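You operate a simulated robot arm through the tools that you are given. There is no shell and no other tool.

You are at the controls of a simulated two-armed robot. One attempt, no reset.

## Task
Shake samples S9 and S7 together in the blue tray on the shaker.
Fine: load the tray on the table, then carry it over; run the shaker till no streaks show; leave tray and bottles on it; leave the third sample. Set down upright: what you pick out.

It is judged by the outcome, as a careful person would: the job done as asked, and still so three seconds after it is handed in. It fails if anything else is knocked over, pushed out of place, dropped, spilled or broken.

## Robot
Two 7-joint arms with two-finger parallel grippers on one trunk that stands fixed in place. Base frame: the origin is at the foot of the trunk, x ahead of it, y to its left, z up. Lengths are in mm, angles in degrees, forces in N, time in s.
The left shoulder is at [70, 177, 1145], the right one opposite. With the tool pointing down near the work surface each hand reaches from about 100 to 720 mm from the base axis, measured 20 degrees to its own side. Payload 3.43 kg a hand.
The tool frame of a hand sits at the grasp point between the pads (the TCP): z along the fingers, y along the line on which they close. The tips reach 30 mm beyond it. Largest opening 94 mm; finger width 28, thickness 10; the body of the gripper, 50 by 96 mm, starts 55 mm behind the TCP.
Orientation is told as [roll, pitch, yaw] about the base's x, y, z axes, in that order, counted from this pose: with the fingers straight down and closing along the base's y, the tool's x points along the base's -x, its y along +y and its z along -z.

## Interface
- The arms move only by the tool drive_tool. It takes "left_moves", "right_moves" or both (then of equal length, played together; a hand with none holds still); each is a list of rows, each a list of 7 numbers: the shift along the tool's x, y, z in mm, then the turn, a rotation vector about the tool's x, y, z in degrees, then the opening, from 0 (shut) to 1 (fully open). In form: [[x, y, z, ax, ay, az, grip], ...]. A call has 1 to 20 rows; each row shifts and turns the commanded pose from where the row before left it, along the tool's axes as they then stand. Rows are played at 5 a second. More than 50 mm and 8.6 degrees between two rows, or a gripper value outside its range, and nothing of the call is played. Where a pose cannot be reached the arm comes as near as it can. A force on the tool above 40 N (or 10 N above the force at the start of the call, whichever is more), or a blocked arm, ends the call early, and 0.2 s more pass. The fingers move at their own pace (about 153 mm/s each) and stop on an object; they squeeze with about 39 N. The grip force told is the motor's: it shows also when the fingers shut on nothing. Time passes only in rows, and 0.2 s behind the last, so rows that do not move let the fingers close. It gives the time, the measured TCP pose, the force on the tool (base axes), the opening and the grip force at its end, in the units of the frame above (readings bear some noise), with the torque about the TCP (base axes, N m) and any sound that the robot's microphone picked up.
- Cameras (640 x 400 px; columns grow to the right, rows downward): "scene" is now at [129.2, -25.7, 1455.3]; the picture's right is [-0.31, -0.95, -0.00], its down [-0.63, 0.20, -0.75] and it looks along [0.71, -0.23, -0.66] (base axes); focal length 369 px, centre (320, 200). "left" rides on the left gripper at [76, -14, -102] in its tool frame; the picture's right is [0.18, 0.98, 0.00], its down [-0.75, 0.14, -0.64] and it looks along [-0.63, 0.12, 0.77] (tool axes); focal length 243 px, centre (320, 200). "right" rides on the right gripper at [76, 14, -102] in its tool frame; the picture's right is [-0.18, 0.98, 0.00], its down [-0.75, -0.14, -0.64] and it looks along [-0.63, -0.12, 0.77] (tool axes); focal length 243 px, centre (320, 200). There is no depth. A picture from a camera that has moved, and an enlarged one, comes with that camera's place and axes in the base frame and with its lens.
- capture(camera): a new picture of that camera. No time passes.
- move_column(by): slides the trunk up (or, below 0, down) by that many mm; the arms and the scene camera ride with it, the base frame stays. It gives what a move gives, with no picture.
- aim_head(pan, tilt): turns the head with the scene camera to pan (to the left, within 86 degrees either way) and tilt (down, from -29 to 69), counted from straight ahead of the robot. It gives what a move gives.
- zoom(camera, box): a new picture of the part [left, top, right, bottom] of that camera's present view, enlarged. No time passes.
- job_done(): hands the job in; it is judged then, once.

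Places have to be worked out from the pictures, the camera data and where the tool is seen. Open the grippers and draw the arms clear of the work before you hand the job in, unless the task says otherwise.

The tools are called after "Emit:" by a JSON object that holds its "fn" and its "kwargs". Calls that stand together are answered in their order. drive_tool: Moves the arms, as the interface text tells. Its arguments: {"type":"object","properties":{"left_moves":{"type":"array"},"right_moves":{"type":"array"}},"required":[]} The other tools are called the same way: move_column (by) slides the trunk up or down; aim_head (pan, tilt) turns the head that bears the scene camera; capture (camera) takes a picture; zoom (camera, box) takes an enlarged picture of a part of a camera's view; job_done () hands the job in.

At the start:

```text
clock: 0.0
left_tool_pos: [583.0, 117.3, 1160.6]
left_orientation: [0.1, -0.1, 0.0]
left_force: [-0.5, 1.1, -0.6]
left_torque: [-0.01, -0.01, 0.0]
left_grip_width: 94.0
left_finger_force: 0.0
right_tool_pos: [459.7, -314.7, 1154.6]
right_orientation: [0.0, 0.0, 0.0]
right_force: [-0.3, -0.5, -0.2]
right_torque: [0.02, -0.01, -0.01]
right_grip_width: 94.2
right_finger_force: 0.1
trunk travel left (down, up): [-725.0, 115.0]
head pan, tilt: [-18.1, 41.2]
```

scene: 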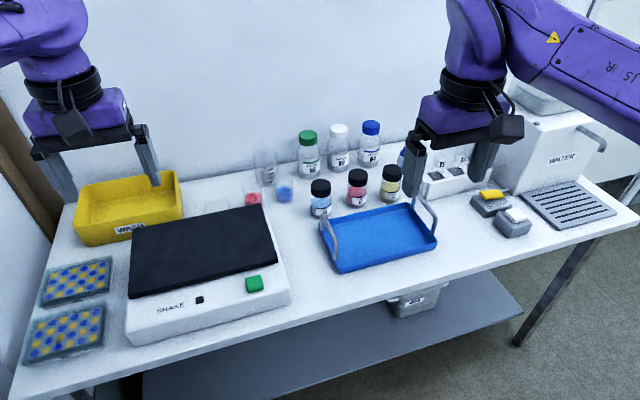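
right: 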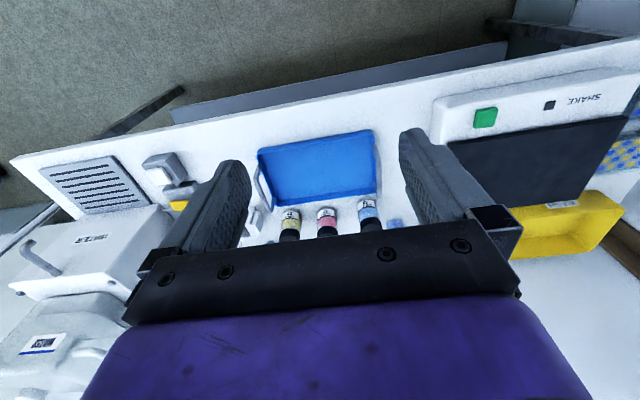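
left: 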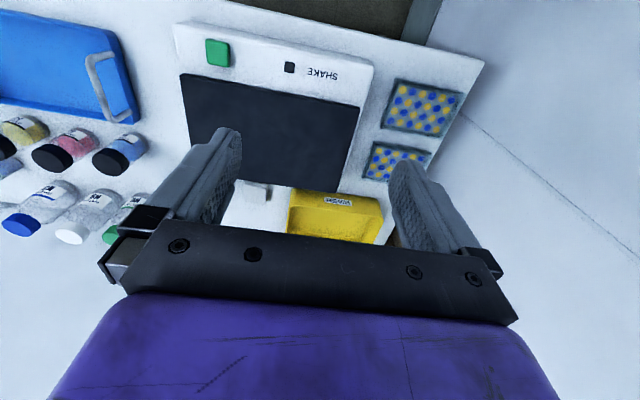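

I see three black-capped sample bottles behind the blue tray, and the shaker to the left. I'll zoom in to read the labels and see the tray and shaker in detail.

Emit:
{"fn": "zoom", "kwargs": {"camera": "scene", "box": [290, 160, 450, 260]}}

Emit:
{"fn": "zoom", "kwargs": {"camera": "scene", "box": [100, 180, 340, 330]}}

Emit:
{"fn": "zoom", "kwargs": {"camera": "right", "box": [240, 120, 420, 250]}}

Emit:
{"fn": "zoom", "kwargs": {"camera": "left", "box": [0, 0, 240, 150]}}

```text
4.00 times, centred on (370, 210) of scene
camera zoom: at [129.2, -25.7, 1455.3], right [-0.31, -0.95, 0.0], down [-0.63, 0.2, -0.75], along [0.71, -0.23, -0.66], focal length 1476 px, centre (120, 160)
```

zoom: 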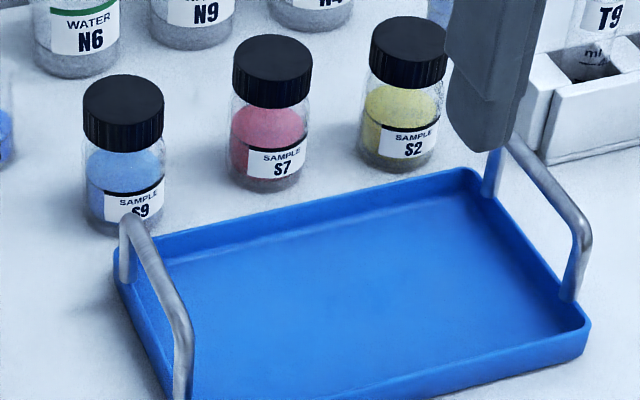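

```text
2.67 times, centred on (220, 255) of scene
camera zoom: at [129.2, -25.7, 1455.3], right [-0.31, -0.95, 0.0], down [-0.63, 0.2, -0.75], along [0.71, -0.23, -0.66], focal length 984 px, centre (587, 53)
```

zoom: 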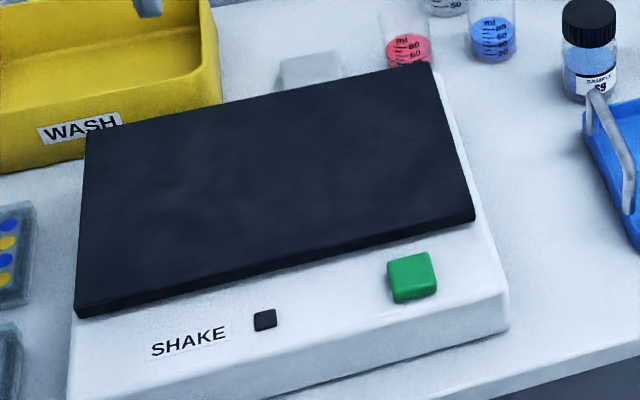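

```text
3.08 times, centred on (330, 185) of right
camera zoom: at [384.9, -301.0, 1258.4], right [0.18, 0.98, 0.0], down [0.75, -0.14, 0.64], along [0.63, -0.12, -0.77], focal length 746 px, centre (289, 246)
```

zoom: 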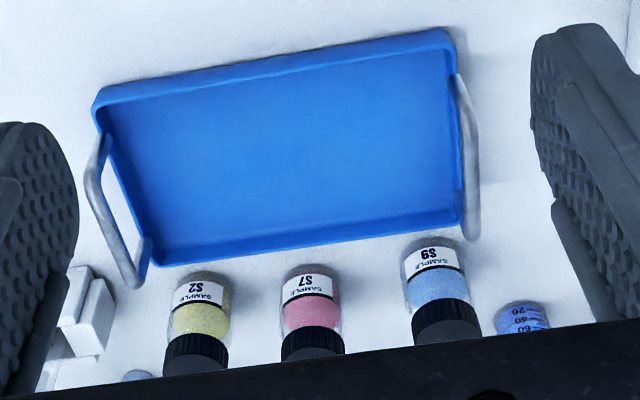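

```text
2.67 times, centred on (120, 75) of left
camera zoom: at [507.0, 103.7, 1264.8], right [-0.18, 0.98, 0.0], down [0.75, 0.14, 0.64], along [0.63, 0.12, -0.77], focal length 647 px, centre (853, 533)
```

zoom: 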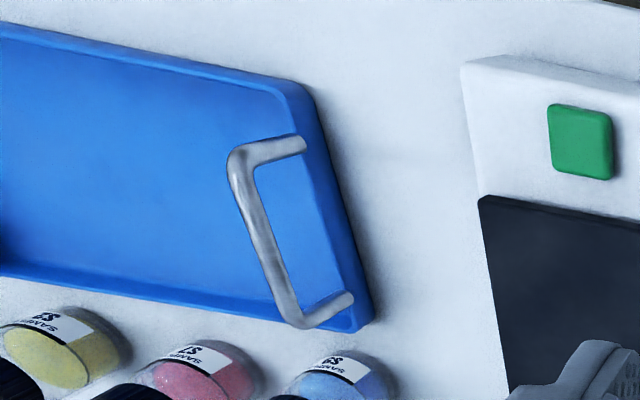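

The labels read S9 (blue), S7 (red) and S2 (yellow). Triangulating from the cameras, S9 is near (815,-260), S7 near (815,-363) and S2 near (815,-460), with the tray centred near (690,-355). These are at the far edge of reach, so I'll lower the trunk to bring the shoulders nearer to working height.

Emit:
{"fn": "move_column", "kwargs": {"by": -90}}

```text
clock: 1.2
left_tool_pos: [583.3, 117.5, 1071.9]
left_orientation: [0.1, 0.1, 0.0]
left_force: [0.0, 0.1, -0.8]
left_torque: [0.03, 0.02, 0.0]
left_grip_width: 94.0
left_finger_force: 0.1
right_tool_pos: [460.0, -315.3, 1065.3]
right_orientation: [0.0, 0.0, -0.1]
right_force: [0.2, -0.5, 0.5]
right_torque: [0.03, 0.01, -0.01]
right_grip_width: 94.0
right_finger_force: 0.0
trunk travel left (down, up): [-635.0, 205.0]
head pan, tilt: [-18.1, 41.2]
```

The trunk is now 90 mm lower. I'll test the right hand's reach by sending it tool-down toward (760,-363), staying high at about z = 1010.

Emit:
{"fn": "drive_tool", "kwargs": {"right_moves": [[-40, -6, 7, 0, 0, 0, 1], [-40, -6, 7, 0, 0, 0, 1], [-40, -6, 7, 0, 0, 0, 1], [-40, -6, 7, 0, 0, 0, 1], [-40, -6, 7, 0, 0, 0, 1], [-40, -6, 7, 0, 0, 0, 1], [-30, -6, 7, 0, 0, 0, 1], [-30, -6, 7, 0, 0, 0, 1], [0, 0, 0, 0, 0, 0, 1]]}}

Emit:
{"fn": "capture", "kwargs": {"camera": "right"}}

Emit:
{"fn": "capture", "kwargs": {"camera": "scene"}}

```text
clock: 3.2
left_tool_pos: [582.9, 116.6, 1071.6]
left_orientation: [0.0, 0.0, 0.0]
left_force: [-0.3, 0.1, 0.0]
left_torque: [0.0, 0.0, 0.01]
left_grip_width: 94.2
left_finger_force: 0.2
right_tool_pos: [666.0, -344.2, 1030.0]
right_orientation: [0.2, -0.1, 0.0]
right_force: [0.7, -0.6, 0.6]
right_torque: [0.0, -0.01, 0.02]
right_grip_width: 93.7
right_finger_force: 0.0
right hand out of reach, approached as far as the arm can: row 6, 7, 8
trunk travel left (down, up): [-635.0, 205.0]
head pan, tilt: [-18.1, 41.2]
```

```text
taken
camera right: at [591.1, -330.2, 1133.8], right [0.18, 0.98, 0.0], down [0.75, -0.14, 0.64], along [0.63, -0.12, -0.77], focal length 243 px, centre (320, 200)
```

right: 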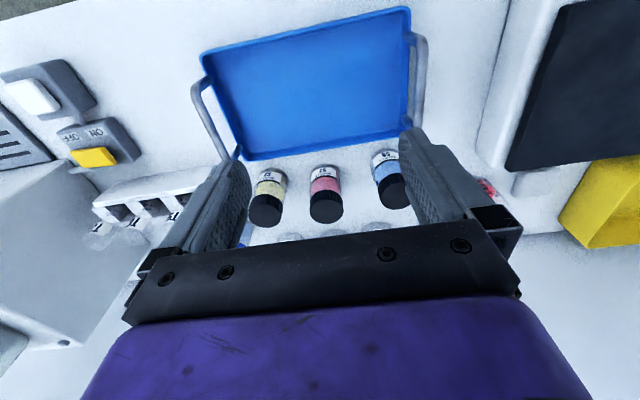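

```text
taken
camera scene: at [128.7, -26.2, 1365.3], right [-0.31, -0.95, 0.0], down [-0.63, 0.21, -0.75], along [0.71, -0.23, -0.66], focal length 369 px, centre (320, 200)
```

scene: 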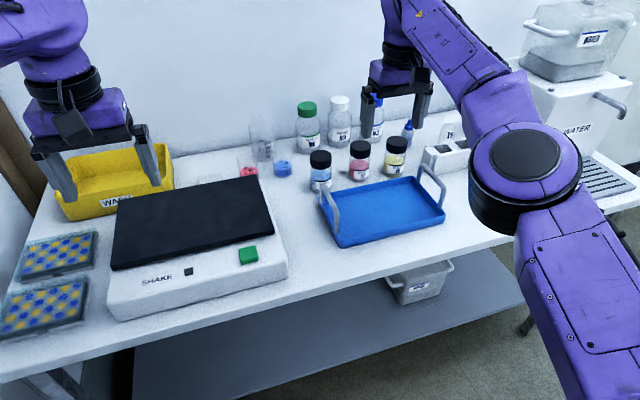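

Tool-down, the right hand stops at about 620 mm from its shoulder, so I'll need to tilt the tool forward for the bottles. I'll zoom in on the hand and the tray/bottles to judge clearances and heights.

Emit:
{"fn": "zoom", "kwargs": {"camera": "scene", "box": [20, 50, 180, 150]}}

Emit:
{"fn": "zoom", "kwargs": {"camera": "scene", "box": [290, 130, 450, 250]}}

Emit:
{"fn": "zoom", "kwargs": {"camera": "right", "box": [180, 0, 440, 240]}}

Emit:
{"fn": "zoom", "kwargs": {"camera": "scene", "box": [340, 30, 640, 230]}}

```text
4.00 times, centred on (100, 100) of scene
camera zoom: at [128.7, -26.2, 1365.3], right [-0.31, -0.95, 0.0], down [-0.63, 0.21, -0.75], along [0.71, -0.23, -0.66], focal length 1476 px, centre (1200, 600)
```

zoom: 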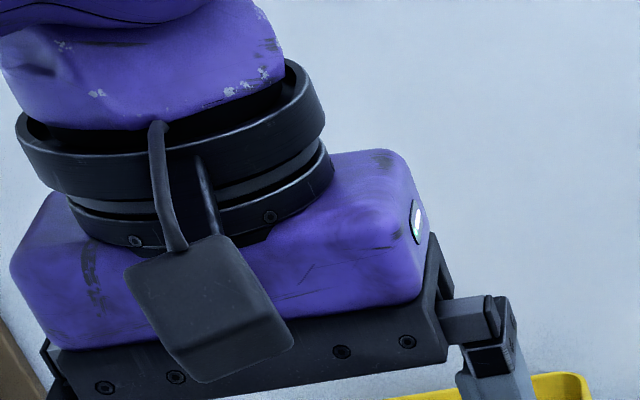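

```text
3.33 times, centred on (370, 190) of scene
camera zoom: at [128.7, -26.2, 1365.3], right [-0.31, -0.95, 0.0], down [-0.63, 0.21, -0.75], along [0.71, -0.23, -0.66], focal length 1230 px, centre (153, 233)
```

zoom: 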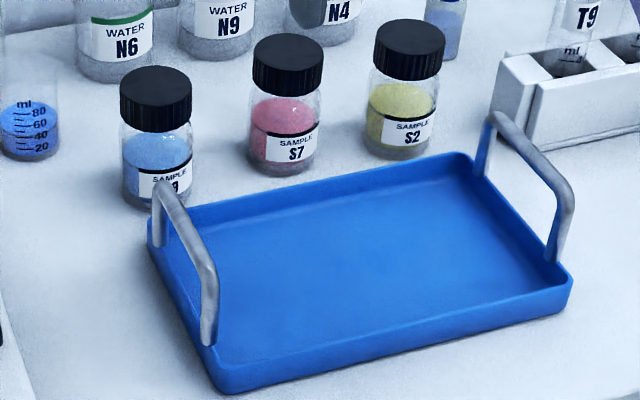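

```text
1.67 times, centred on (310, 120) of right
camera zoom: at [591.1, -330.2, 1133.8], right [0.18, 0.98, 0.0], down [0.75, -0.14, 0.64], along [0.63, -0.12, -0.77], focal length 404 px, centre (337, 333)
```

zoom: 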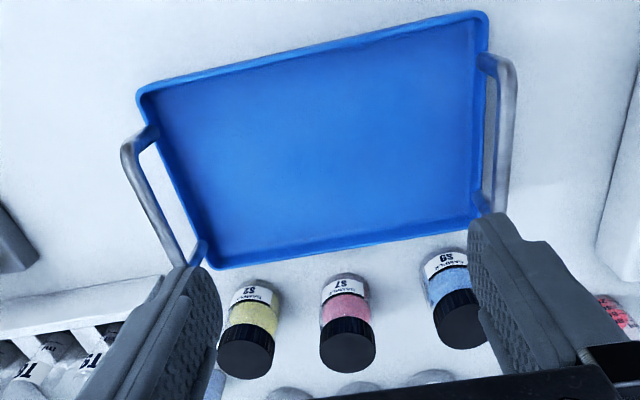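

```text
2.00 times, centred on (490, 130) of scene
camera zoom: at [128.7, -26.2, 1365.3], right [-0.31, -0.95, 0.0], down [-0.63, 0.21, -0.75], along [0.71, -0.23, -0.66], focal length 738 px, centre (-20, 340)
```

zoom: 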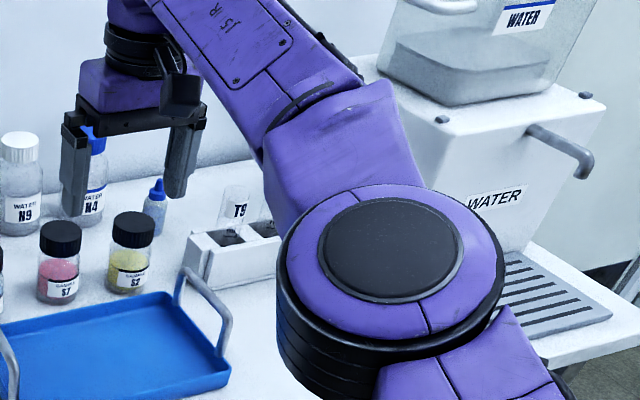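

Refined triangulation puts the bottle axes at S9 ≈ (833,-258), S7 ≈ (843,-366) and S2 ≈ (834,-463), with cap tops at z ≈ 859 and the table at z ≈ 766. The handle bars are at y ≈ -234 and -486, z ≈ 842. I'll lower the trunk a bit more, then tilt the right hand forward to measure reach.

Emit:
{"fn": "move_column", "kwargs": {"by": -50}}

Emit:
{"fn": "drive_tool", "kwargs": {"right_moves": [[20, 0, 0, 0, -8, 0, 1], [20, 0, 0, 0, -8, 0, 1], [20, 0, 0, 0, -8, 0, 1], [0, 0, 0, 0, -8, 0, 1], [0, 0, 0, 0, -8, 0, 1], [0, 0, 0, 0, 0, 0, 1]]}}

Emit:
{"fn": "capture", "kwargs": {"camera": "scene"}}

Emit:
{"fn": "capture", "kwargs": {"camera": "right"}}

```text
clock: 4.2
left_tool_pos: [582.7, 118.2, 1022.4]
left_orientation: [0.0, 0.0, 0.0]
left_force: [-0.1, 0.3, 0.3]
left_torque: [0.01, -0.02, 0.02]
left_grip_width: 94.1
left_finger_force: 0.1
right_tool_pos: [666.1, -342.9, 980.5]
right_orientation: [0.2, -0.1, 0.0]
right_force: [0.5, 0.7, -1.0]
right_torque: [0.03, -0.02, 0.05]
right_grip_width: 94.1
right_finger_force: 0.1
trunk travel left (down, up): [-585.0, 255.0]
head pan, tilt: [-18.1, 41.2]
```

```text
clock: 5.6
left_tool_pos: [582.6, 117.0, 1020.6]
left_orientation: [0.0, -0.1, -0.1]
left_force: [-0.2, 0.0, 0.8]
left_torque: [-0.03, -0.01, 0.01]
left_grip_width: 93.9
left_finger_force: 0.1
right_tool_pos: [615.7, -347.9, 972.4]
right_orientation: [-0.6, -36.9, 0.1]
right_force: [-0.1, 0.0, 0.5]
right_torque: [0.0, -0.01, 0.0]
right_grip_width: 94.2
right_finger_force: 0.0
right hand out of reach, approached as far as the arm can: row 1
trunk travel left (down, up): [-585.0, 255.0]
head pan, tilt: [-18.1, 41.2]
```

```text
taken
camera scene: at [129.2, -25.7, 1315.3], right [-0.31, -0.95, 0.0], down [-0.63, 0.2, -0.75], along [0.71, -0.23, -0.66], focal length 369 px, centre (320, 200)
```

scene: 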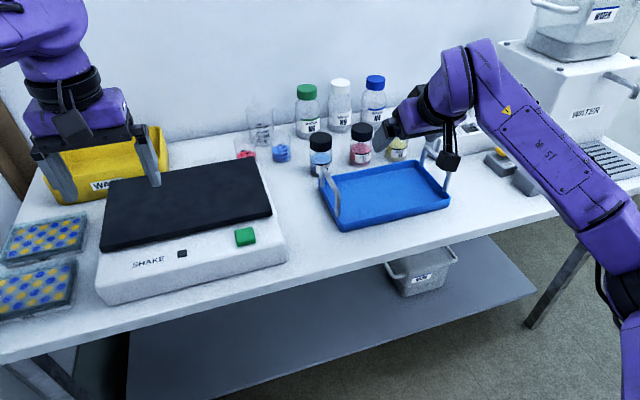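

```text
taken
camera right: at [495.5, -334.2, 1008.8], right [0.15, 0.98, 0.1], down [0.22, -0.13, 0.97], along [0.96, -0.12, -0.23], focal length 243 px, centre (320, 200)
```

right: 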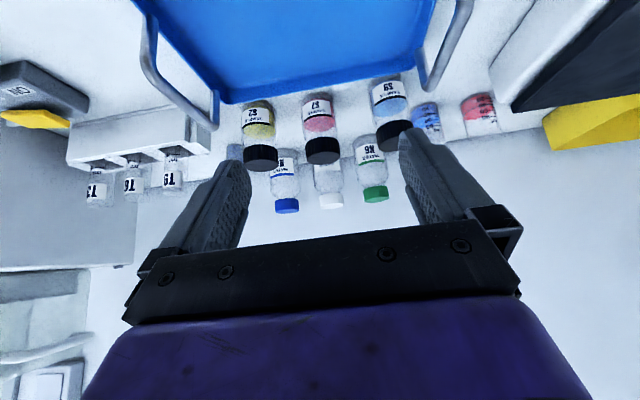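

The tilt works: pitch is now about -37° with reach to spare. The left handle would foul the hand's camera when I pick S9, so I'll first slide the empty tray about 40 mm to the left by its right handle. I'm moving above that handle now.

Emit:
{"fn": "drive_tool", "kwargs": {"right_moves": [[-4, -28, 16, 0, 0, 0, 0.6], [-4, -28, 16, 0, 0, 0, 0.6], [-4, -28, 16, 0, 0, 0, 0.6], [-4, -28, 16, 0, 0, 0, 0.6], [-4, -26, 16, 0, 0, 0, 0.6], [0, 0, 0, 0, 0, 0, 0.6]]}}

Emit:
{"fn": "capture", "kwargs": {"camera": "right"}}

Emit:
{"fn": "zoom", "kwargs": {"camera": "scene", "box": [300, 80, 500, 240]}}

```text
clock: 7.0
left_tool_pos: [581.1, 117.7, 1021.2]
left_orientation: [0.0, -0.1, 0.0]
left_force: [-0.1, -0.6, -0.1]
left_torque: [0.03, 0.01, -0.01]
left_grip_width: 94.2
left_finger_force: 0.1
right_tool_pos: [677.5, -487.8, 921.9]
right_orientation: [-0.6, -36.8, 0.3]
right_force: [-0.2, -0.4, -0.5]
right_torque: [-0.02, -0.01, -0.02]
right_grip_width: 56.5
right_finger_force: 0.1
trunk travel left (down, up): [-585.0, 255.0]
head pan, tilt: [-18.1, 41.2]
```

```text
taken
camera right: at [556.9, -473.8, 959.5], right [0.15, 0.98, 0.1], down [0.22, -0.13, 0.97], along [0.96, -0.12, -0.23], focal length 243 px, centre (320, 200)
```

right: 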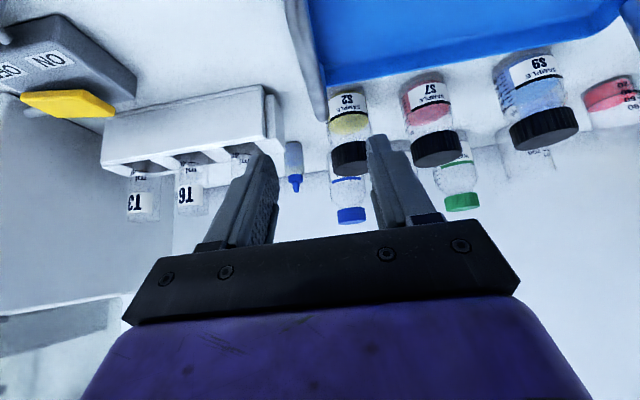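

```text
2.50 times, centred on (400, 160) of scene
camera zoom: at [128.8, -25.4, 1315.3], right [-0.31, -0.95, 0.0], down [-0.63, 0.2, -0.75], along [0.71, -0.23, -0.66], focal length 922 px, centre (120, 300)
```

zoom: 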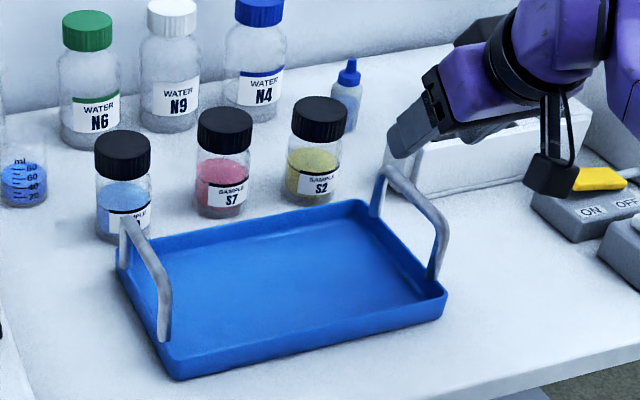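

The fingers are well placed above the right handle and clear of the rack and switch block. I'm lowering to the bar at about (688,-486,842) with the fingers still open.

Emit:
{"fn": "drive_tool", "kwargs": {"right_moves": [[10, 0.5, 17.6, 0, 0, 0, 0.6], [10, 0.5, 17.6, 0, 0, 0, 0.6], [10, 0.5, 17.6, 0, 0, 0, 0.6], [9.5, 0.5, 17.6, 0, 0, 0, 0.6], [0, 0, 0, 0, 0, 0, 0.6]]}}

Emit:
{"fn": "capture", "kwargs": {"camera": "right"}}

Emit:
{"fn": "zoom", "kwargs": {"camera": "scene", "box": [360, 110, 480, 210]}}

```text
clock: 8.2
left_tool_pos: [582.7, 116.9, 1020.5]
left_orientation: [-0.1, 0.0, 0.0]
left_force: [0.2, -1.0, 0.3]
left_torque: [-0.03, 0.01, -0.02]
left_grip_width: 93.8
left_finger_force: 0.1
right_tool_pos: [691.2, -485.4, 839.9]
right_orientation: [-0.6, -36.7, 0.2]
right_force: [0.5, -0.4, 0.1]
right_torque: [0.02, -0.04, -0.02]
right_grip_width: 56.7
right_finger_force: 0.0
trunk travel left (down, up): [-585.0, 255.0]
head pan, tilt: [-18.1, 41.2]
```

```text
taken
camera right: at [569.6, -470.7, 875.9], right [0.15, 0.98, 0.1], down [0.22, -0.13, 0.97], along [0.96, -0.12, -0.24], focal length 243 px, centre (320, 200)
```

right: 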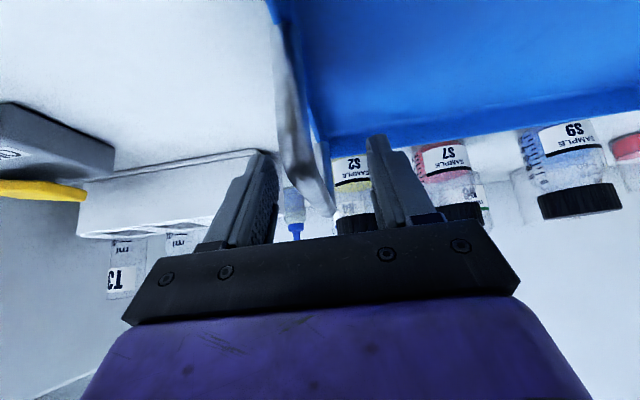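

```text
4.00 times, centred on (420, 160) of scene
camera zoom: at [129.0, -25.5, 1315.3], right [-0.31, -0.95, 0.0], down [-0.63, 0.2, -0.75], along [0.71, -0.23, -0.66], focal length 1476 px, centre (-80, 360)
```

zoom: 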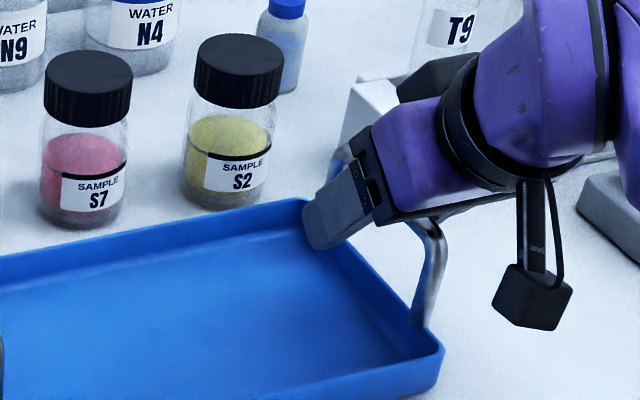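

The bar sits between the fingers. I'm closing on it and then sliding the tray 40 mm toward +y along the table.

Emit:
{"fn": "drive_tool", "kwargs": {"right_moves": [[0, 0, 0, 0, 0, 0, 0], [0, 0, 0, 0, 0, 0, 0], [0, 0, 0, 0, 0, 0, 0]]}}

Emit:
{"fn": "capture", "kwargs": {"camera": "right"}}

```text
clock: 9.0
left_tool_pos: [582.3, 116.5, 1022.0]
left_orientation: [0.0, 0.0, 0.1]
left_force: [0.2, 0.2, 0.5]
left_torque: [0.02, -0.01, 0.01]
left_grip_width: 93.9
left_finger_force: 0.1
right_tool_pos: [690.0, -485.4, 837.6]
right_orientation: [-0.5, -36.8, 0.3]
right_force: [0.4, -0.4, 0.5]
right_torque: [0.0, -0.1, 0.08]
right_grip_width: 15.6
right_finger_force: 39.2
trunk travel left (down, up): [-585.0, 255.0]
head pan, tilt: [-18.1, 41.2]
```

```text
taken
camera right: at [569.8, -470.9, 875.9], right [0.15, 0.98, 0.1], down [0.22, -0.13, 0.97], along [0.96, -0.12, -0.24], focal length 243 px, centre (320, 200)
```

right: 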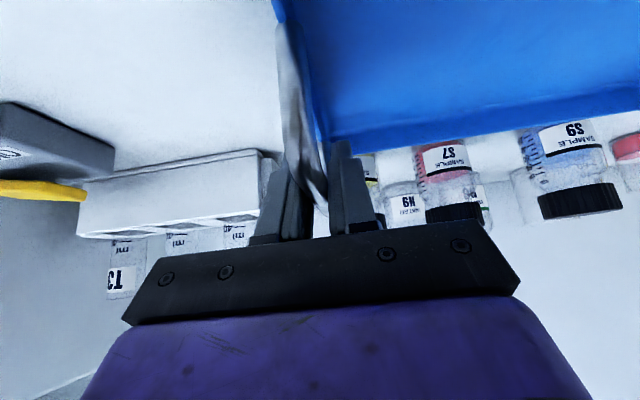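

The grip holds (15.6 mm, 39 N). I'm sliding the tray 46 mm left slowly; the shaker's side is at about y = -110, so there's room.

Emit:
{"fn": "drive_tool", "kwargs": {"right_moves": [[0, 6, 0, 0, 0, 0, 0], [0, 8, 0, 0, 0, 0, 0], [0, 8, 0, 0, 0, 0, 0], [0, 8, 0, 0, 0, 0, 0], [0, 8, 0, 0, 0, 0, 0], [0, 8, 0, 0, 0, 0, 0], [0, 0, 0, 0, 0, 0, 0]]}}

Emit:
{"fn": "capture", "kwargs": {"camera": "scene"}}

```text
clock: 10.6
left_tool_pos: [581.6, 117.1, 1021.9]
left_orientation: [0.0, 0.0, 0.0]
left_force: [0.2, 0.0, 0.0]
left_torque: [-0.02, 0.0, -0.02]
left_grip_width: 94.0
left_finger_force: 0.0
right_tool_pos: [692.2, -438.1, 839.6]
right_orientation: [-0.5, -36.8, 0.2]
right_force: [0.0, 0.7, 0.6]
right_torque: [0.03, -0.1, 0.06]
right_grip_width: 15.5
right_finger_force: 38.7
trunk travel left (down, up): [-585.0, 255.0]
head pan, tilt: [-18.1, 41.2]
```

```text
taken
camera scene: at [129.5, -25.8, 1315.2], right [-0.31, -0.95, 0.0], down [-0.63, 0.2, -0.75], along [0.71, -0.23, -0.66], focal length 369 px, centre (320, 200)
```

scene: 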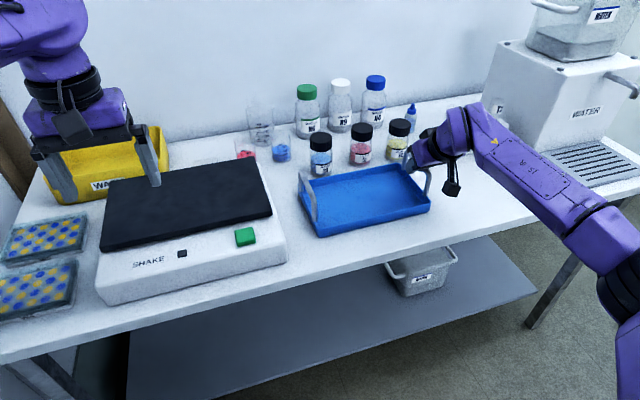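

The tray slid straight and stayed square. I'm releasing it, rising clear, then moving up and over to get a close look at the bottles for precise positions.

Emit:
{"fn": "drive_tool", "kwargs": {"right_moves": [[0, 0, 0, 0, 0, 0, 0.5], [0, 0, 0, 0, 0, 0, 0.5], [-13, 0, -18, 0, 0, 0, 0.5], [-13, 0, -18, 0, 0, 0, 0.5], [-14, 0, -18, 0, 0, 0, 0.5], [-14, 10, -18, 0, 0, 0, 0.5], [-10, 40, -14, 0, 0, 0, 0.85], [10, 40, -14, 0, 0, 0, 0.85], [10, 30, 0, 0, 0, 0, 0.85], [0, 0, 0, 0, 0, 0, 0.85]]}}

Emit:
{"fn": "capture", "kwargs": {"camera": "right"}}

Emit:
{"fn": "capture", "kwargs": {"camera": "scene"}}

```text
clock: 12.8
left_tool_pos: [582.7, 116.7, 1021.3]
left_orientation: [0.0, 0.0, 0.0]
left_force: [-0.4, -0.8, -0.4]
left_torque: [0.01, -0.02, -0.02]
left_grip_width: 93.9
left_finger_force: 0.1
right_tool_pos: [662.6, -317.3, 945.5]
right_orientation: [-0.5, -36.8, 0.2]
right_force: [-0.3, -0.1, 0.6]
right_torque: [-0.04, -0.02, 0.01]
right_grip_width: 79.7
right_finger_force: 0.0
trunk travel left (down, up): [-585.0, 255.0]
head pan, tilt: [-18.1, 41.2]
```

```text
taken
camera right: at [541.9, -302.8, 982.5], right [0.15, 0.98, 0.1], down [0.22, -0.14, 0.97], along [0.96, -0.12, -0.24], focal length 243 px, centre (320, 200)
```

right: 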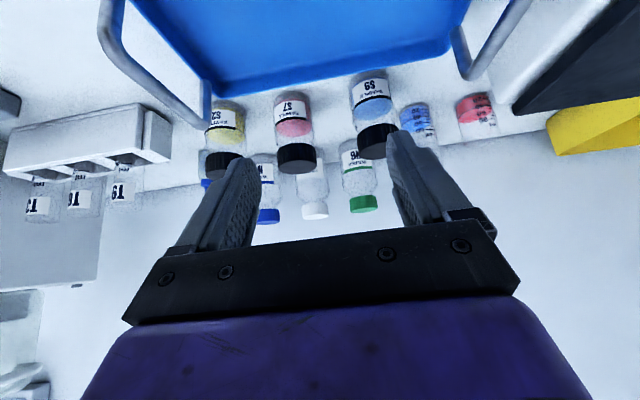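

```text
taken
camera scene: at [129.0, -26.1, 1315.3], right [-0.31, -0.95, 0.0], down [-0.63, 0.21, -0.75], along [0.71, -0.23, -0.66], focal length 369 px, centre (320, 200)
```

scene: 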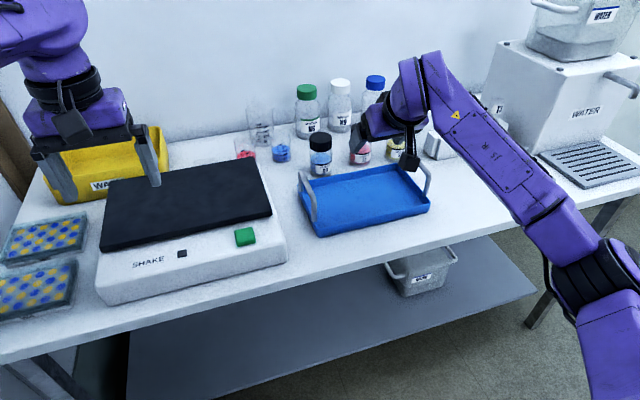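

I'll zoom in on the bottles with both cameras to refine S9 and S7's axes.

Emit:
{"fn": "zoom", "kwargs": {"camera": "right", "box": [190, 50, 480, 230]}}

Emit:
{"fn": "zoom", "kwargs": {"camera": "scene", "box": [240, 110, 440, 240]}}

```text
2.21 times, centred on (335, 140) of right
camera zoom: at [541.9, -302.8, 982.5], right [0.15, 0.98, 0.1], down [0.22, -0.14, 0.97], along [0.96, -0.12, -0.24], focal length 535 px, centre (287, 332)
```

zoom: 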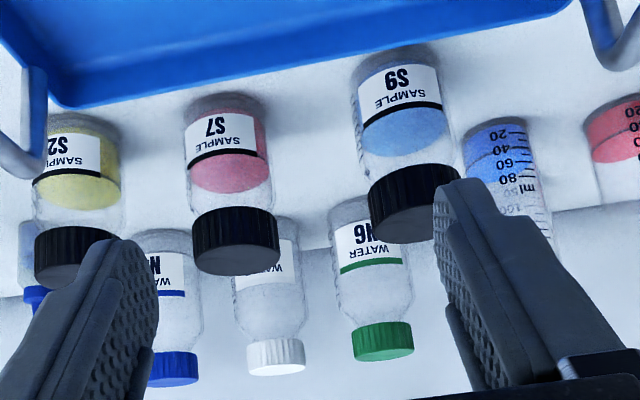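

```text
3.08 times, centred on (340, 175) of scene
camera zoom: at [129.0, -26.1, 1315.3], right [-0.31, -0.95, 0.0], down [-0.63, 0.21, -0.75], along [0.71, -0.23, -0.66], focal length 1135 px, centre (258, 277)
```

zoom: 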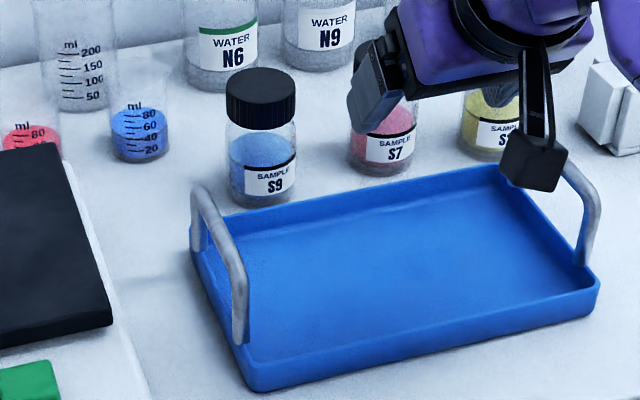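

My refined estimates are S9's axis at about (828,-258) and S7's at about (838,-364). I'm tilting the right hand to about 52° and moving to a pre-grasp point 90 mm back from S9 along the tool axis.

Emit:
{"fn": "drive_tool", "kwargs": {"right_moves": [[0, 0, 0, 0, -7.6, 0, 0.85], [0, 0, 0, 0, -7.6, 0, 0.85], [-3.7, 11.9, 21, 0, 0, 0, 0.85], [-3.7, 11.9, 21, 0, 0, 0, 0.85], [-3.7, 11.9, 21, 0, 0, 0, 0.85], [-3.7, 11.9, 21, 0, 0, 0, 0.85], [-3.7, 11.9, 21, 0, 0, 0, 0.85], [0, 0, 0, 0, 0, 0, 0.85]]}}

Emit:
{"fn": "capture", "kwargs": {"camera": "right"}}

Emit:
{"fn": "capture", "kwargs": {"camera": "scene"}}

```text
clock: 14.6
left_tool_pos: [582.6, 117.3, 1021.6]
left_orientation: [0.0, 0.1, 0.0]
left_force: [-0.2, -0.2, -0.1]
left_torque: [0.0, 0.01, 0.01]
left_grip_width: 94.1
left_finger_force: 0.1
right_tool_pos: [806.0, -280.0, 936.1]
right_orientation: [-0.7, -52.0, 0.5]
right_force: [0.1, -0.5, 0.7]
right_torque: [0.03, 0.0, 0.03]
right_grip_width: 79.9
right_finger_force: 0.0
right hand out of reach, approached as far as the arm can: row 1, 2, 3
trunk travel left (down, up): [-585.0, 255.0]
head pan, tilt: [-18.1, 41.2]
```

```text
taken
camera right: at [679.2, -265.3, 939.6], right [0.12, 0.98, 0.14], down [-0.04, -0.13, 0.99], along [0.99, -0.12, 0.03], focal length 243 px, centre (320, 200)
```

right: 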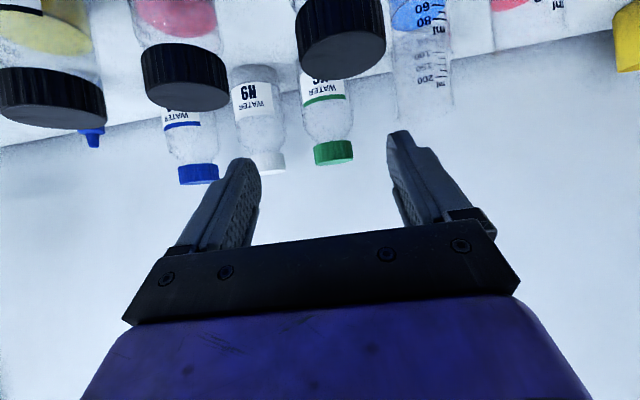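

```text
taken
camera scene: at [128.8, -26.0, 1315.3], right [-0.31, -0.95, 0.0], down [-0.63, 0.21, -0.75], along [0.71, -0.23, -0.66], focal length 369 px, centre (320, 200)
```

scene: 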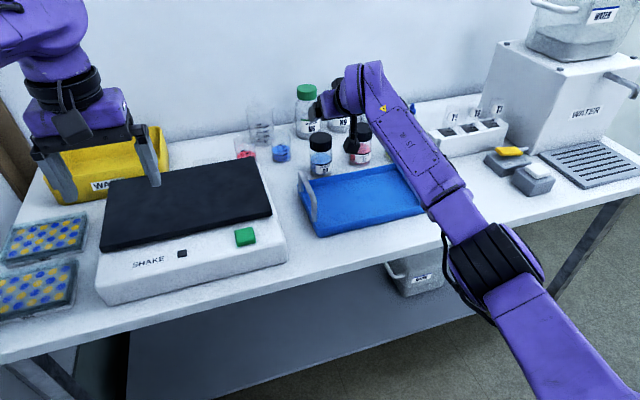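

The arm couldn't make the in-place tilt, so it ended up higher and further forward at (806,-280,936), clear of everything. I'll line up directly over S9 and come straight down instead, checking reach in steps.

Emit:
{"fn": "drive_tool", "kwargs": {"right_moves": [[-6.8, 11, 8.7, 0, 0, 0, 0.85], [-6.8, 11, 8.7, 0, 0, 0, 0.85], [0, 0, 0, 0, 0, 0, 0.85]]}}

Emit:
{"fn": "zoom", "kwargs": {"camera": "right", "box": [160, 0, 500, 240]}}

Emit:
{"fn": "zoom", "kwargs": {"camera": "scene", "box": [260, 60, 420, 180]}}

```text
clock: 15.4
left_tool_pos: [582.7, 116.8, 1020.7]
left_orientation: [0.0, 0.1, 0.0]
left_force: [0.3, 0.7, -0.3]
left_torque: [0.01, -0.04, 0.01]
left_grip_width: 94.1
left_finger_force: 0.0
right_tool_pos: [828.7, -256.6, 934.5]
right_orientation: [-0.9, -52.1, 0.6]
right_force: [-0.9, 0.2, 0.1]
right_torque: [0.0, 0.02, 0.03]
right_grip_width: 80.1
right_finger_force: 0.1
trunk travel left (down, up): [-585.0, 255.0]
head pan, tilt: [-18.1, 41.2]
```

```text
1.67 times, centred on (330, 120) of right
camera zoom: at [701.6, -242.0, 938.3], right [0.12, 0.98, 0.14], down [-0.04, -0.13, 0.99], along [0.99, -0.12, 0.03], focal length 404 px, centre (303, 333)
```

zoom: 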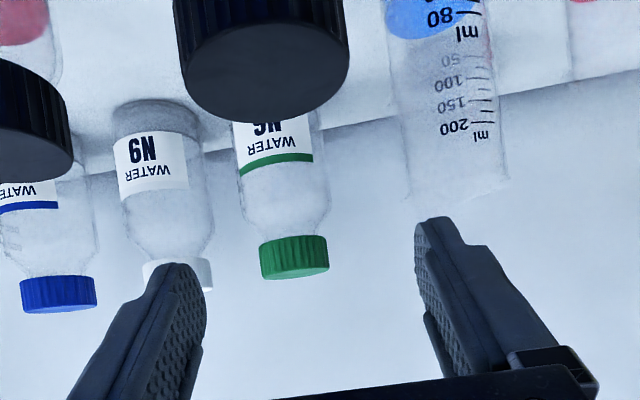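

```text
3.33 times, centred on (340, 120) of scene
camera zoom: at [129.2, -26.0, 1315.3], right [-0.31, -0.95, 0.0], down [-0.63, 0.21, -0.75], along [0.71, -0.23, -0.66], focal length 1230 px, centre (253, 467)
```

zoom: 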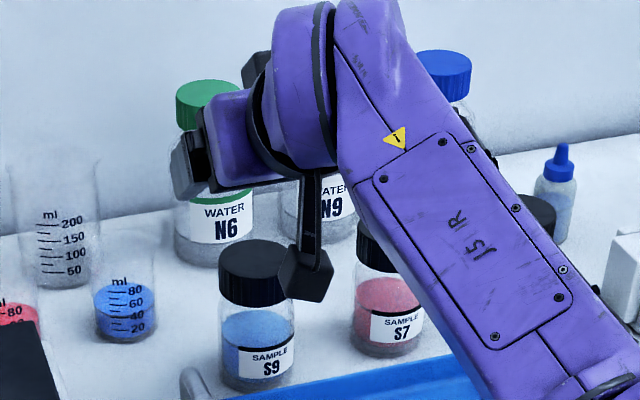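

I'm over S9 with the reach available. The camera puts the cap centre at about (831,-260), so I'll descend straight down with a 2 mm correction, pausing halfway to check the alignment.

Emit:
{"fn": "drive_tool", "kwargs": {"right_moves": [[14.6, -1, 12, 0, 0, 0, 0.85], [14.6, -1, 12, 0, 0, 0, 0.85], [12, -0.5, 10, 0, 0, 0, 0.85], [0, 0, 0, 0, 0, 0, 0.85]]}}

Emit:
{"fn": "capture", "kwargs": {"camera": "right"}}

Emit:
{"fn": "zoom", "kwargs": {"camera": "scene", "box": [260, 80, 420, 200]}}

```text
clock: 16.4
left_tool_pos: [582.8, 116.6, 1023.1]
left_orientation: [0.0, 0.0, 0.0]
left_force: [0.4, -0.6, 0.2]
left_torque: [0.03, -0.01, -0.01]
left_grip_width: 93.7
left_finger_force: 0.2
right_tool_pos: [832.0, -258.6, 907.9]
right_orientation: [-0.8, -51.7, 1.0]
right_force: [-0.2, 0.6, 0.6]
right_torque: [0.01, -0.02, 0.01]
right_grip_width: 80.1
right_finger_force: 0.1
right hand out of reach, approached as far as the arm can: row 2, 3
trunk travel left (down, up): [-585.0, 255.0]
head pan, tilt: [-18.1, 41.2]
```

```text
taken
camera right: at [704.8, -245.5, 913.4], right [0.11, 0.98, 0.14], down [-0.04, -0.13, 0.99], along [0.99, -0.11, 0.02], focal length 243 px, centre (320, 200)
```

right: 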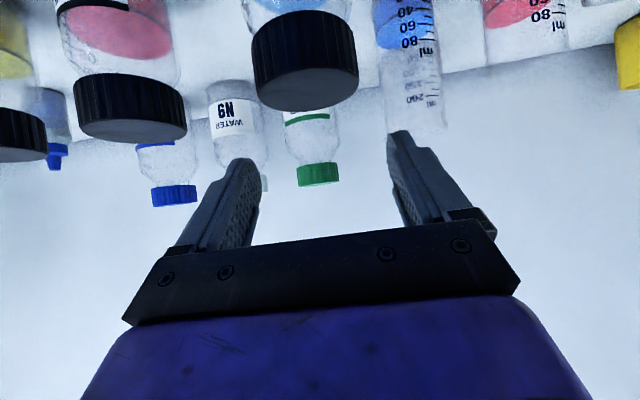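

```text
3.33 times, centred on (340, 140) of scene
camera zoom: at [129.1, -25.5, 1315.3], right [-0.31, -0.95, 0.0], down [-0.63, 0.2, -0.75], along [0.71, -0.23, -0.66], focal length 1230 px, centre (253, 400)
```

zoom: 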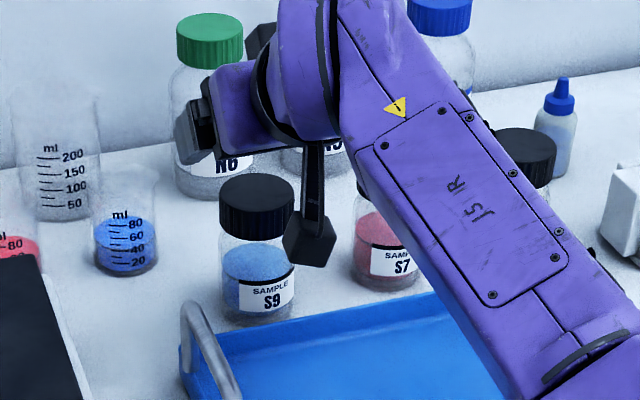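

The descent stalled at z = 908 because of a joint limit at this tilt: the hand is too low relative to the shoulder. I'll raise both hands and then lower the trunk further, so the shoulders come down to bottle level.

Emit:
{"fn": "drive_tool", "kwargs": {"left_moves": [[0, 0, -18, 0, 0, 0, 1], [0, 0, -18, 0, 0, 0, 1], [0, 0, -18, 0, 0, 0, 1], [0, 0, -18, 0, 0, 0, 1], [0, 0, -18, 0, 0, 0, 1], [0, 0, -18, 0, 0, 0, 1], [0, 0, 0, 0, 0, 0, 1]], "right_moves": [[-11.6, -0.2, -18.1, 0, 0, 0, 0.85], [-11.6, -0.2, -18.1, 0, 0, 0, 0.85], [-11.6, -0.2, -18.1, 0, 0, 0, 0.85], [-11.6, -0.2, -18.1, 0, 0, 0, 0.85], [-11.6, -0.2, -18.1, 0, 0, 0, 0.85], [-11.6, -0.2, -18.1, 0, 0, 0, 0.85], [0, 0, 0, 0, 0, 0, 0.85]]}}

Emit:
{"fn": "aim_head", "kwargs": {"pan": -18, "tilt": 35}}

Emit:
{"fn": "capture", "kwargs": {"camera": "scene"}}

```text
clock: 18.0
left_tool_pos: [582.9, 119.6, 1129.3]
left_orientation: [0.0, 0.1, 0.1]
left_force: [0.1, 0.3, -0.1]
left_torque: [0.01, -0.02, 0.01]
left_grip_width: 94.0
left_finger_force: 0.1
right_tool_pos: [789.0, -258.4, 1030.6]
right_orientation: [-0.7, -51.9, 0.5]
right_force: [-0.1, 0.1, -0.2]
right_torque: [-0.03, -0.01, 0.01]
right_grip_width: 79.9
right_finger_force: 0.0
trunk travel left (down, up): [-585.0, 255.0]
head pan, tilt: [-18.1, 41.2]
```

```text
clock: 18.6
left_tool_pos: [581.1, 118.9, 1129.4]
left_orientation: [0.0, 0.0, 0.1]
left_force: [0.3, -0.1, -0.1]
left_torque: [-0.03, 0.0, 0.02]
left_grip_width: 93.8
left_finger_force: 0.2
right_tool_pos: [788.1, -258.0, 1031.3]
right_orientation: [-0.7, -52.0, 0.4]
right_force: [0.2, -0.2, -0.1]
right_torque: [0.01, -0.01, 0.01]
right_grip_width: 79.9
right_finger_force: 0.0
trunk travel left (down, up): [-585.0, 255.0]
head pan, tilt: [-18.0, 35.0]
```

```text
taken
camera scene: at [133.0, -26.6, 1324.6], right [-0.31, -0.95, 0.0], down [-0.55, 0.18, -0.82], along [0.78, -0.25, -0.57], focal length 369 px, centre (320, 200)
```

scene: 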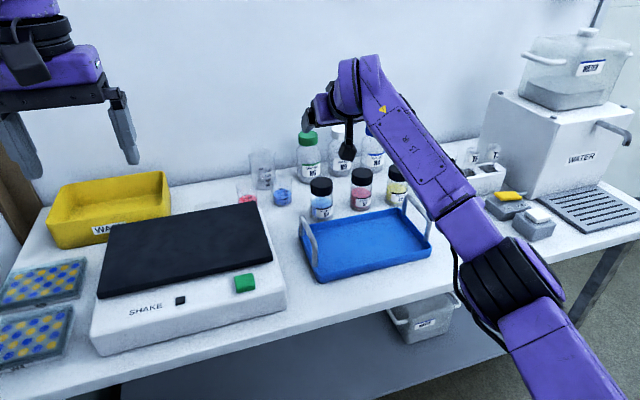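

Both hands are high and clear. I'm lowering the trunk 120 mm; the right elbow hangs in front of the table edge (x ≈ 350 against the edge at 584), so there's room.

Emit:
{"fn": "move_column", "kwargs": {"by": -120}}

Emit:
{"fn": "capture", "kwargs": {"camera": "scene"}}

Emit:
{"fn": "capture", "kwargs": {"camera": "right"}}

```text
clock: 20.1
left_tool_pos: [582.4, 118.7, 1009.6]
left_orientation: [0.0, 0.0, 0.0]
left_force: [0.2, -1.1, -0.4]
left_torque: [0.01, -0.02, 0.01]
left_grip_width: 94.1
left_finger_force: 0.1
right_tool_pos: [788.1, -258.2, 910.6]
right_orientation: [-0.7, -52.0, 0.5]
right_force: [-0.4, 0.9, -0.3]
right_torque: [0.0, -0.02, 0.01]
right_grip_width: 80.0
right_finger_force: 0.1
trunk travel left (down, up): [-465.0, 375.0]
head pan, tilt: [-18.0, 35.0]
```

```text
taken
camera scene: at [132.7, -26.5, 1204.7], right [-0.31, -0.95, 0.0], down [-0.55, 0.18, -0.82], along [0.78, -0.25, -0.57], focal length 369 px, centre (320, 200)
```

scene: 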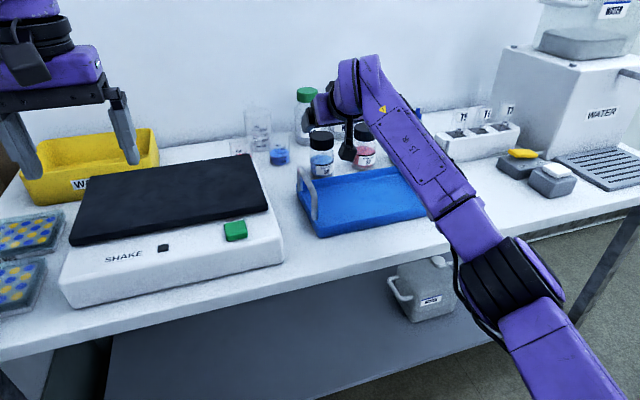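

```text
taken
camera right: at [661.4, -244.6, 914.7], right [0.12, 0.98, 0.14], down [-0.04, -0.13, 0.99], along [0.99, -0.12, 0.03], focal length 243 px, centre (320, 200)
```

right: 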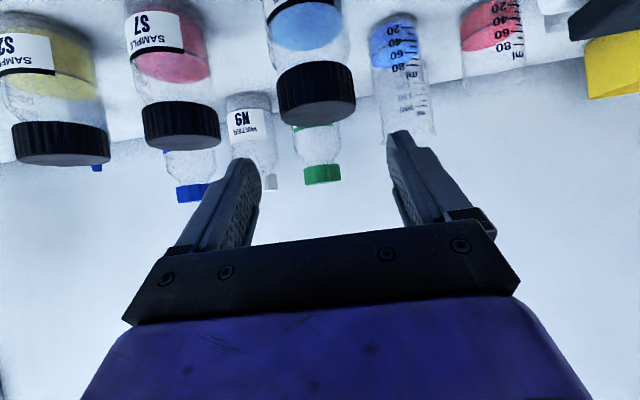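

From this new view S9's cap centre works out at about (832,-257), matching the TCP's y of -258. I'm advancing diagonally down toward it, pausing partway to check the straddle.

Emit:
{"fn": "drive_tool", "kwargs": {"right_moves": [[5.3, 0.2, 14.5, 0, 0, 0, 0.85], [5.3, 0.2, 14.5, 0, 0, 0, 0.85], [5.3, 0.2, 14.5, 0, 0, 0, 0.85], [0, 0, 0, 0, 0, 0, 0.85]]}}

Emit:
{"fn": "capture", "kwargs": {"camera": "right"}}

Emit:
{"fn": "zoom", "kwargs": {"camera": "scene", "box": [260, 80, 420, 200]}}

```text
clock: 21.1
left_tool_pos: [583.0, 119.6, 1009.9]
left_orientation: [0.0, 0.0, -0.1]
left_force: [-0.4, 0.6, -0.8]
left_torque: [0.03, -0.01, 0.01]
left_grip_width: 94.0
left_finger_force: 0.0
right_tool_pos: [813.6, -259.1, 872.3]
right_orientation: [-0.7, -52.1, 0.4]
right_force: [0.1, 0.5, -0.5]
right_torque: [0.01, 0.02, -0.03]
right_grip_width: 80.1
right_finger_force: 0.1
trunk travel left (down, up): [-465.0, 375.0]
head pan, tilt: [-18.0, 35.0]
```

```text
taken
camera right: at [686.5, -245.3, 876.0], right [0.12, 0.98, 0.14], down [-0.04, -0.13, 0.99], along [0.99, -0.12, 0.03], focal length 243 px, centre (320, 200)
```

right: 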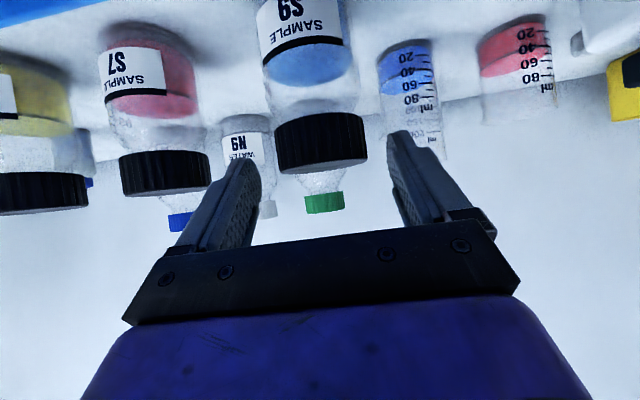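

```text
3.33 times, centred on (340, 140) of scene
camera zoom: at [132.8, -26.6, 1204.7], right [-0.31, -0.95, 0.0], down [-0.55, 0.18, -0.82], along [0.78, -0.25, -0.57], focal length 1230 px, centre (253, 400)
```

zoom: 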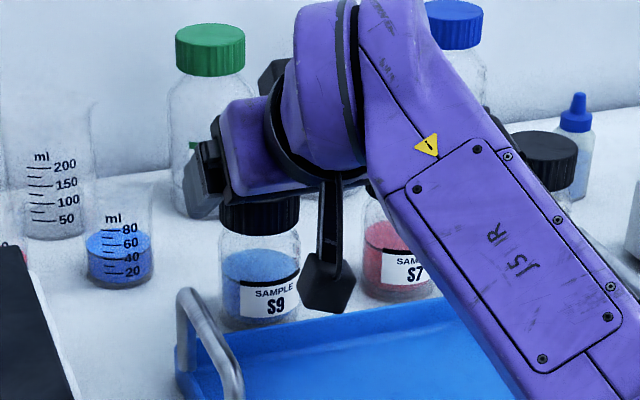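

S9's cap is centred between the fingers. I'm finishing the approach to (829,-258,845) and closing.

Emit:
{"fn": "drive_tool", "kwargs": {"right_moves": [[6, 0.7, 14.5, 0, 0, 0, 0.85], [6, 0.7, 14.5, 0, 0, 0, 0.85], [0, 0, 0, 0, 0, 0, 0.85]]}}

Emit:
{"fn": "capture", "kwargs": {"camera": "right"}}

Emit:
{"fn": "zoom", "kwargs": {"camera": "scene", "box": [260, 80, 420, 200]}}

```text
clock: 21.9
left_tool_pos: [582.3, 118.6, 1007.9]
left_orientation: [0.0, 0.0, 0.0]
left_force: [-0.9, 1.1, 0.1]
left_torque: [0.03, -0.02, 0.01]
left_grip_width: 94.0
left_finger_force: 0.1
right_tool_pos: [829.1, -258.2, 845.0]
right_orientation: [-0.7, -52.0, 0.6]
right_force: [0.3, 0.1, 0.0]
right_torque: [-0.01, 0.03, -0.02]
right_grip_width: 80.1
right_finger_force: 0.1
trunk travel left (down, up): [-465.0, 375.0]
head pan, tilt: [-18.0, 35.0]
```

```text
taken
camera right: at [701.8, -243.5, 848.3], right [0.12, 0.98, 0.14], down [-0.04, -0.13, 0.99], along [0.99, -0.12, 0.03], focal length 243 px, centre (320, 200)
```

right: 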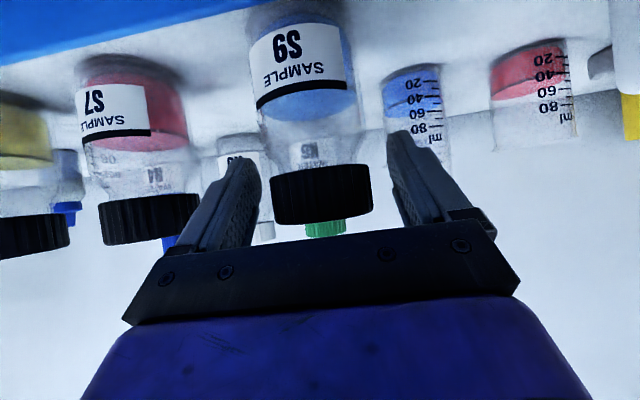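

```text
3.33 times, centred on (340, 140) of scene
camera zoom: at [132.8, -26.7, 1204.7], right [-0.31, -0.95, 0.0], down [-0.55, 0.18, -0.82], along [0.78, -0.25, -0.57], focal length 1230 px, centre (253, 400)
```

zoom: 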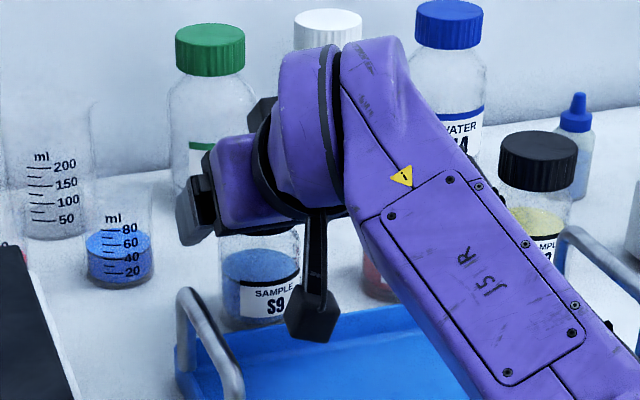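

The cap is centred between the pads. Closing on S9 now.

Emit:
{"fn": "drive_tool", "kwargs": {"right_moves": [[0, 0, 0, 0, 0, 0, 0.5], [0, 0, 0, 0, 0, 0, 0.4], [0, 0, 0, 0, 0, 0, 0.4], [0, 0, 0, 0, 0, 0, 0.4]]}}

Emit:
{"fn": "capture", "kwargs": {"camera": "right"}}

```text
clock: 22.9
left_tool_pos: [581.3, 119.4, 1009.5]
left_orientation: [0.0, 0.0, 0.1]
left_force: [-0.6, -0.1, 0.2]
left_torque: [0.0, -0.01, -0.04]
left_grip_width: 93.8
left_finger_force: 0.1
right_tool_pos: [828.0, -257.7, 843.6]
right_orientation: [-0.7, -52.0, 0.4]
right_force: [0.4, 0.1, 1.0]
right_torque: [0.06, -0.07, -0.02]
right_grip_width: 54.7
right_finger_force: 39.3
trunk travel left (down, up): [-465.0, 375.0]
head pan, tilt: [-18.0, 35.0]
```

```text
taken
camera right: at [701.8, -243.4, 848.3], right [0.12, 0.98, 0.14], down [-0.04, -0.13, 0.99], along [0.99, -0.12, 0.03], focal length 243 px, centre (320, 200)
```

right: 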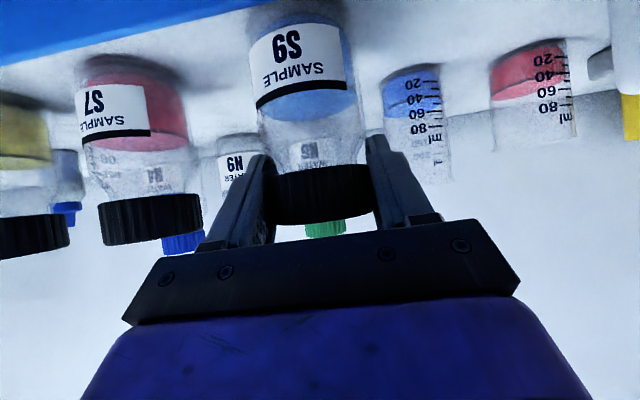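

S9 is gripped (54.7 mm, 39 N). I'm lifting it upright and then drawing back over the tray.

Emit:
{"fn": "drive_tool", "kwargs": {"right_moves": [[-8, 0, -6.1, 0, 0, 0, 0.4], [-11.8, 0, -9.2, 0, 0, 0, 0.4], [-11.8, 0, -9.2, 0, 0, 0, 0.4], [-5.7, 0, -17.1, 0, 0, 0, 0.4], [-5.7, 0, -17.1, 0, 0, 0, 0.4], [0, 0, 0, 0, 0, 0, 0.4]]}}

Emit:
{"fn": "capture", "kwargs": {"camera": "scene"}}

Emit:
{"fn": "capture", "kwargs": {"camera": "right"}}

```text
clock: 24.3
left_tool_pos: [583.8, 120.2, 1008.6]
left_orientation: [-0.1, 0.1, 0.0]
left_force: [-0.3, -0.4, 0.7]
left_torque: [0.0, 0.0, 0.0]
left_grip_width: 94.1
left_finger_force: 0.0
right_tool_pos: [807.9, -255.7, 913.7]
right_orientation: [-0.7, -51.8, 0.4]
right_force: [0.5, 0.2, -1.7]
right_torque: [-0.03, 0.0, -0.01]
right_grip_width: 50.6
right_finger_force: 38.6
trunk travel left (down, up): [-465.0, 375.0]
head pan, tilt: [-18.0, 35.0]
```

```text
taken
camera scene: at [133.6, -26.7, 1204.6], right [-0.31, -0.95, 0.0], down [-0.55, 0.18, -0.82], along [0.78, -0.25, -0.57], focal length 369 px, centre (320, 200)
```

scene: 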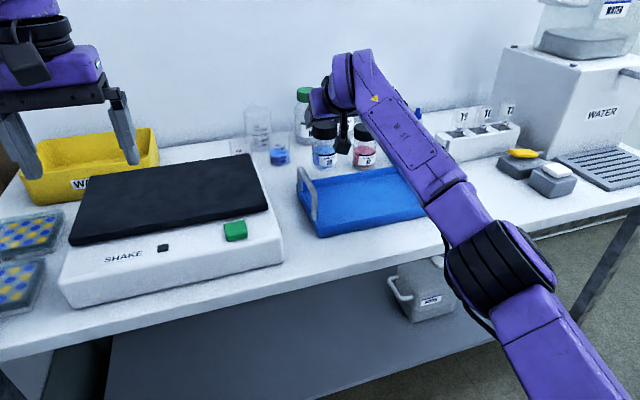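

```text
taken
camera right: at [681.2, -242.3, 917.8], right [0.12, 0.98, 0.14], down [-0.04, -0.13, 0.99], along [0.99, -0.12, 0.02], focal length 243 px, centre (320, 200)
```

right: 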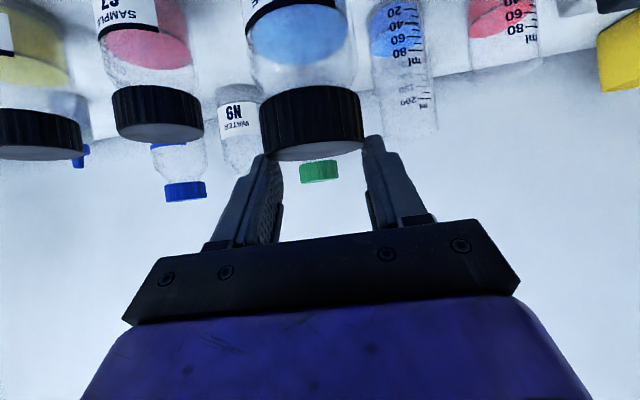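

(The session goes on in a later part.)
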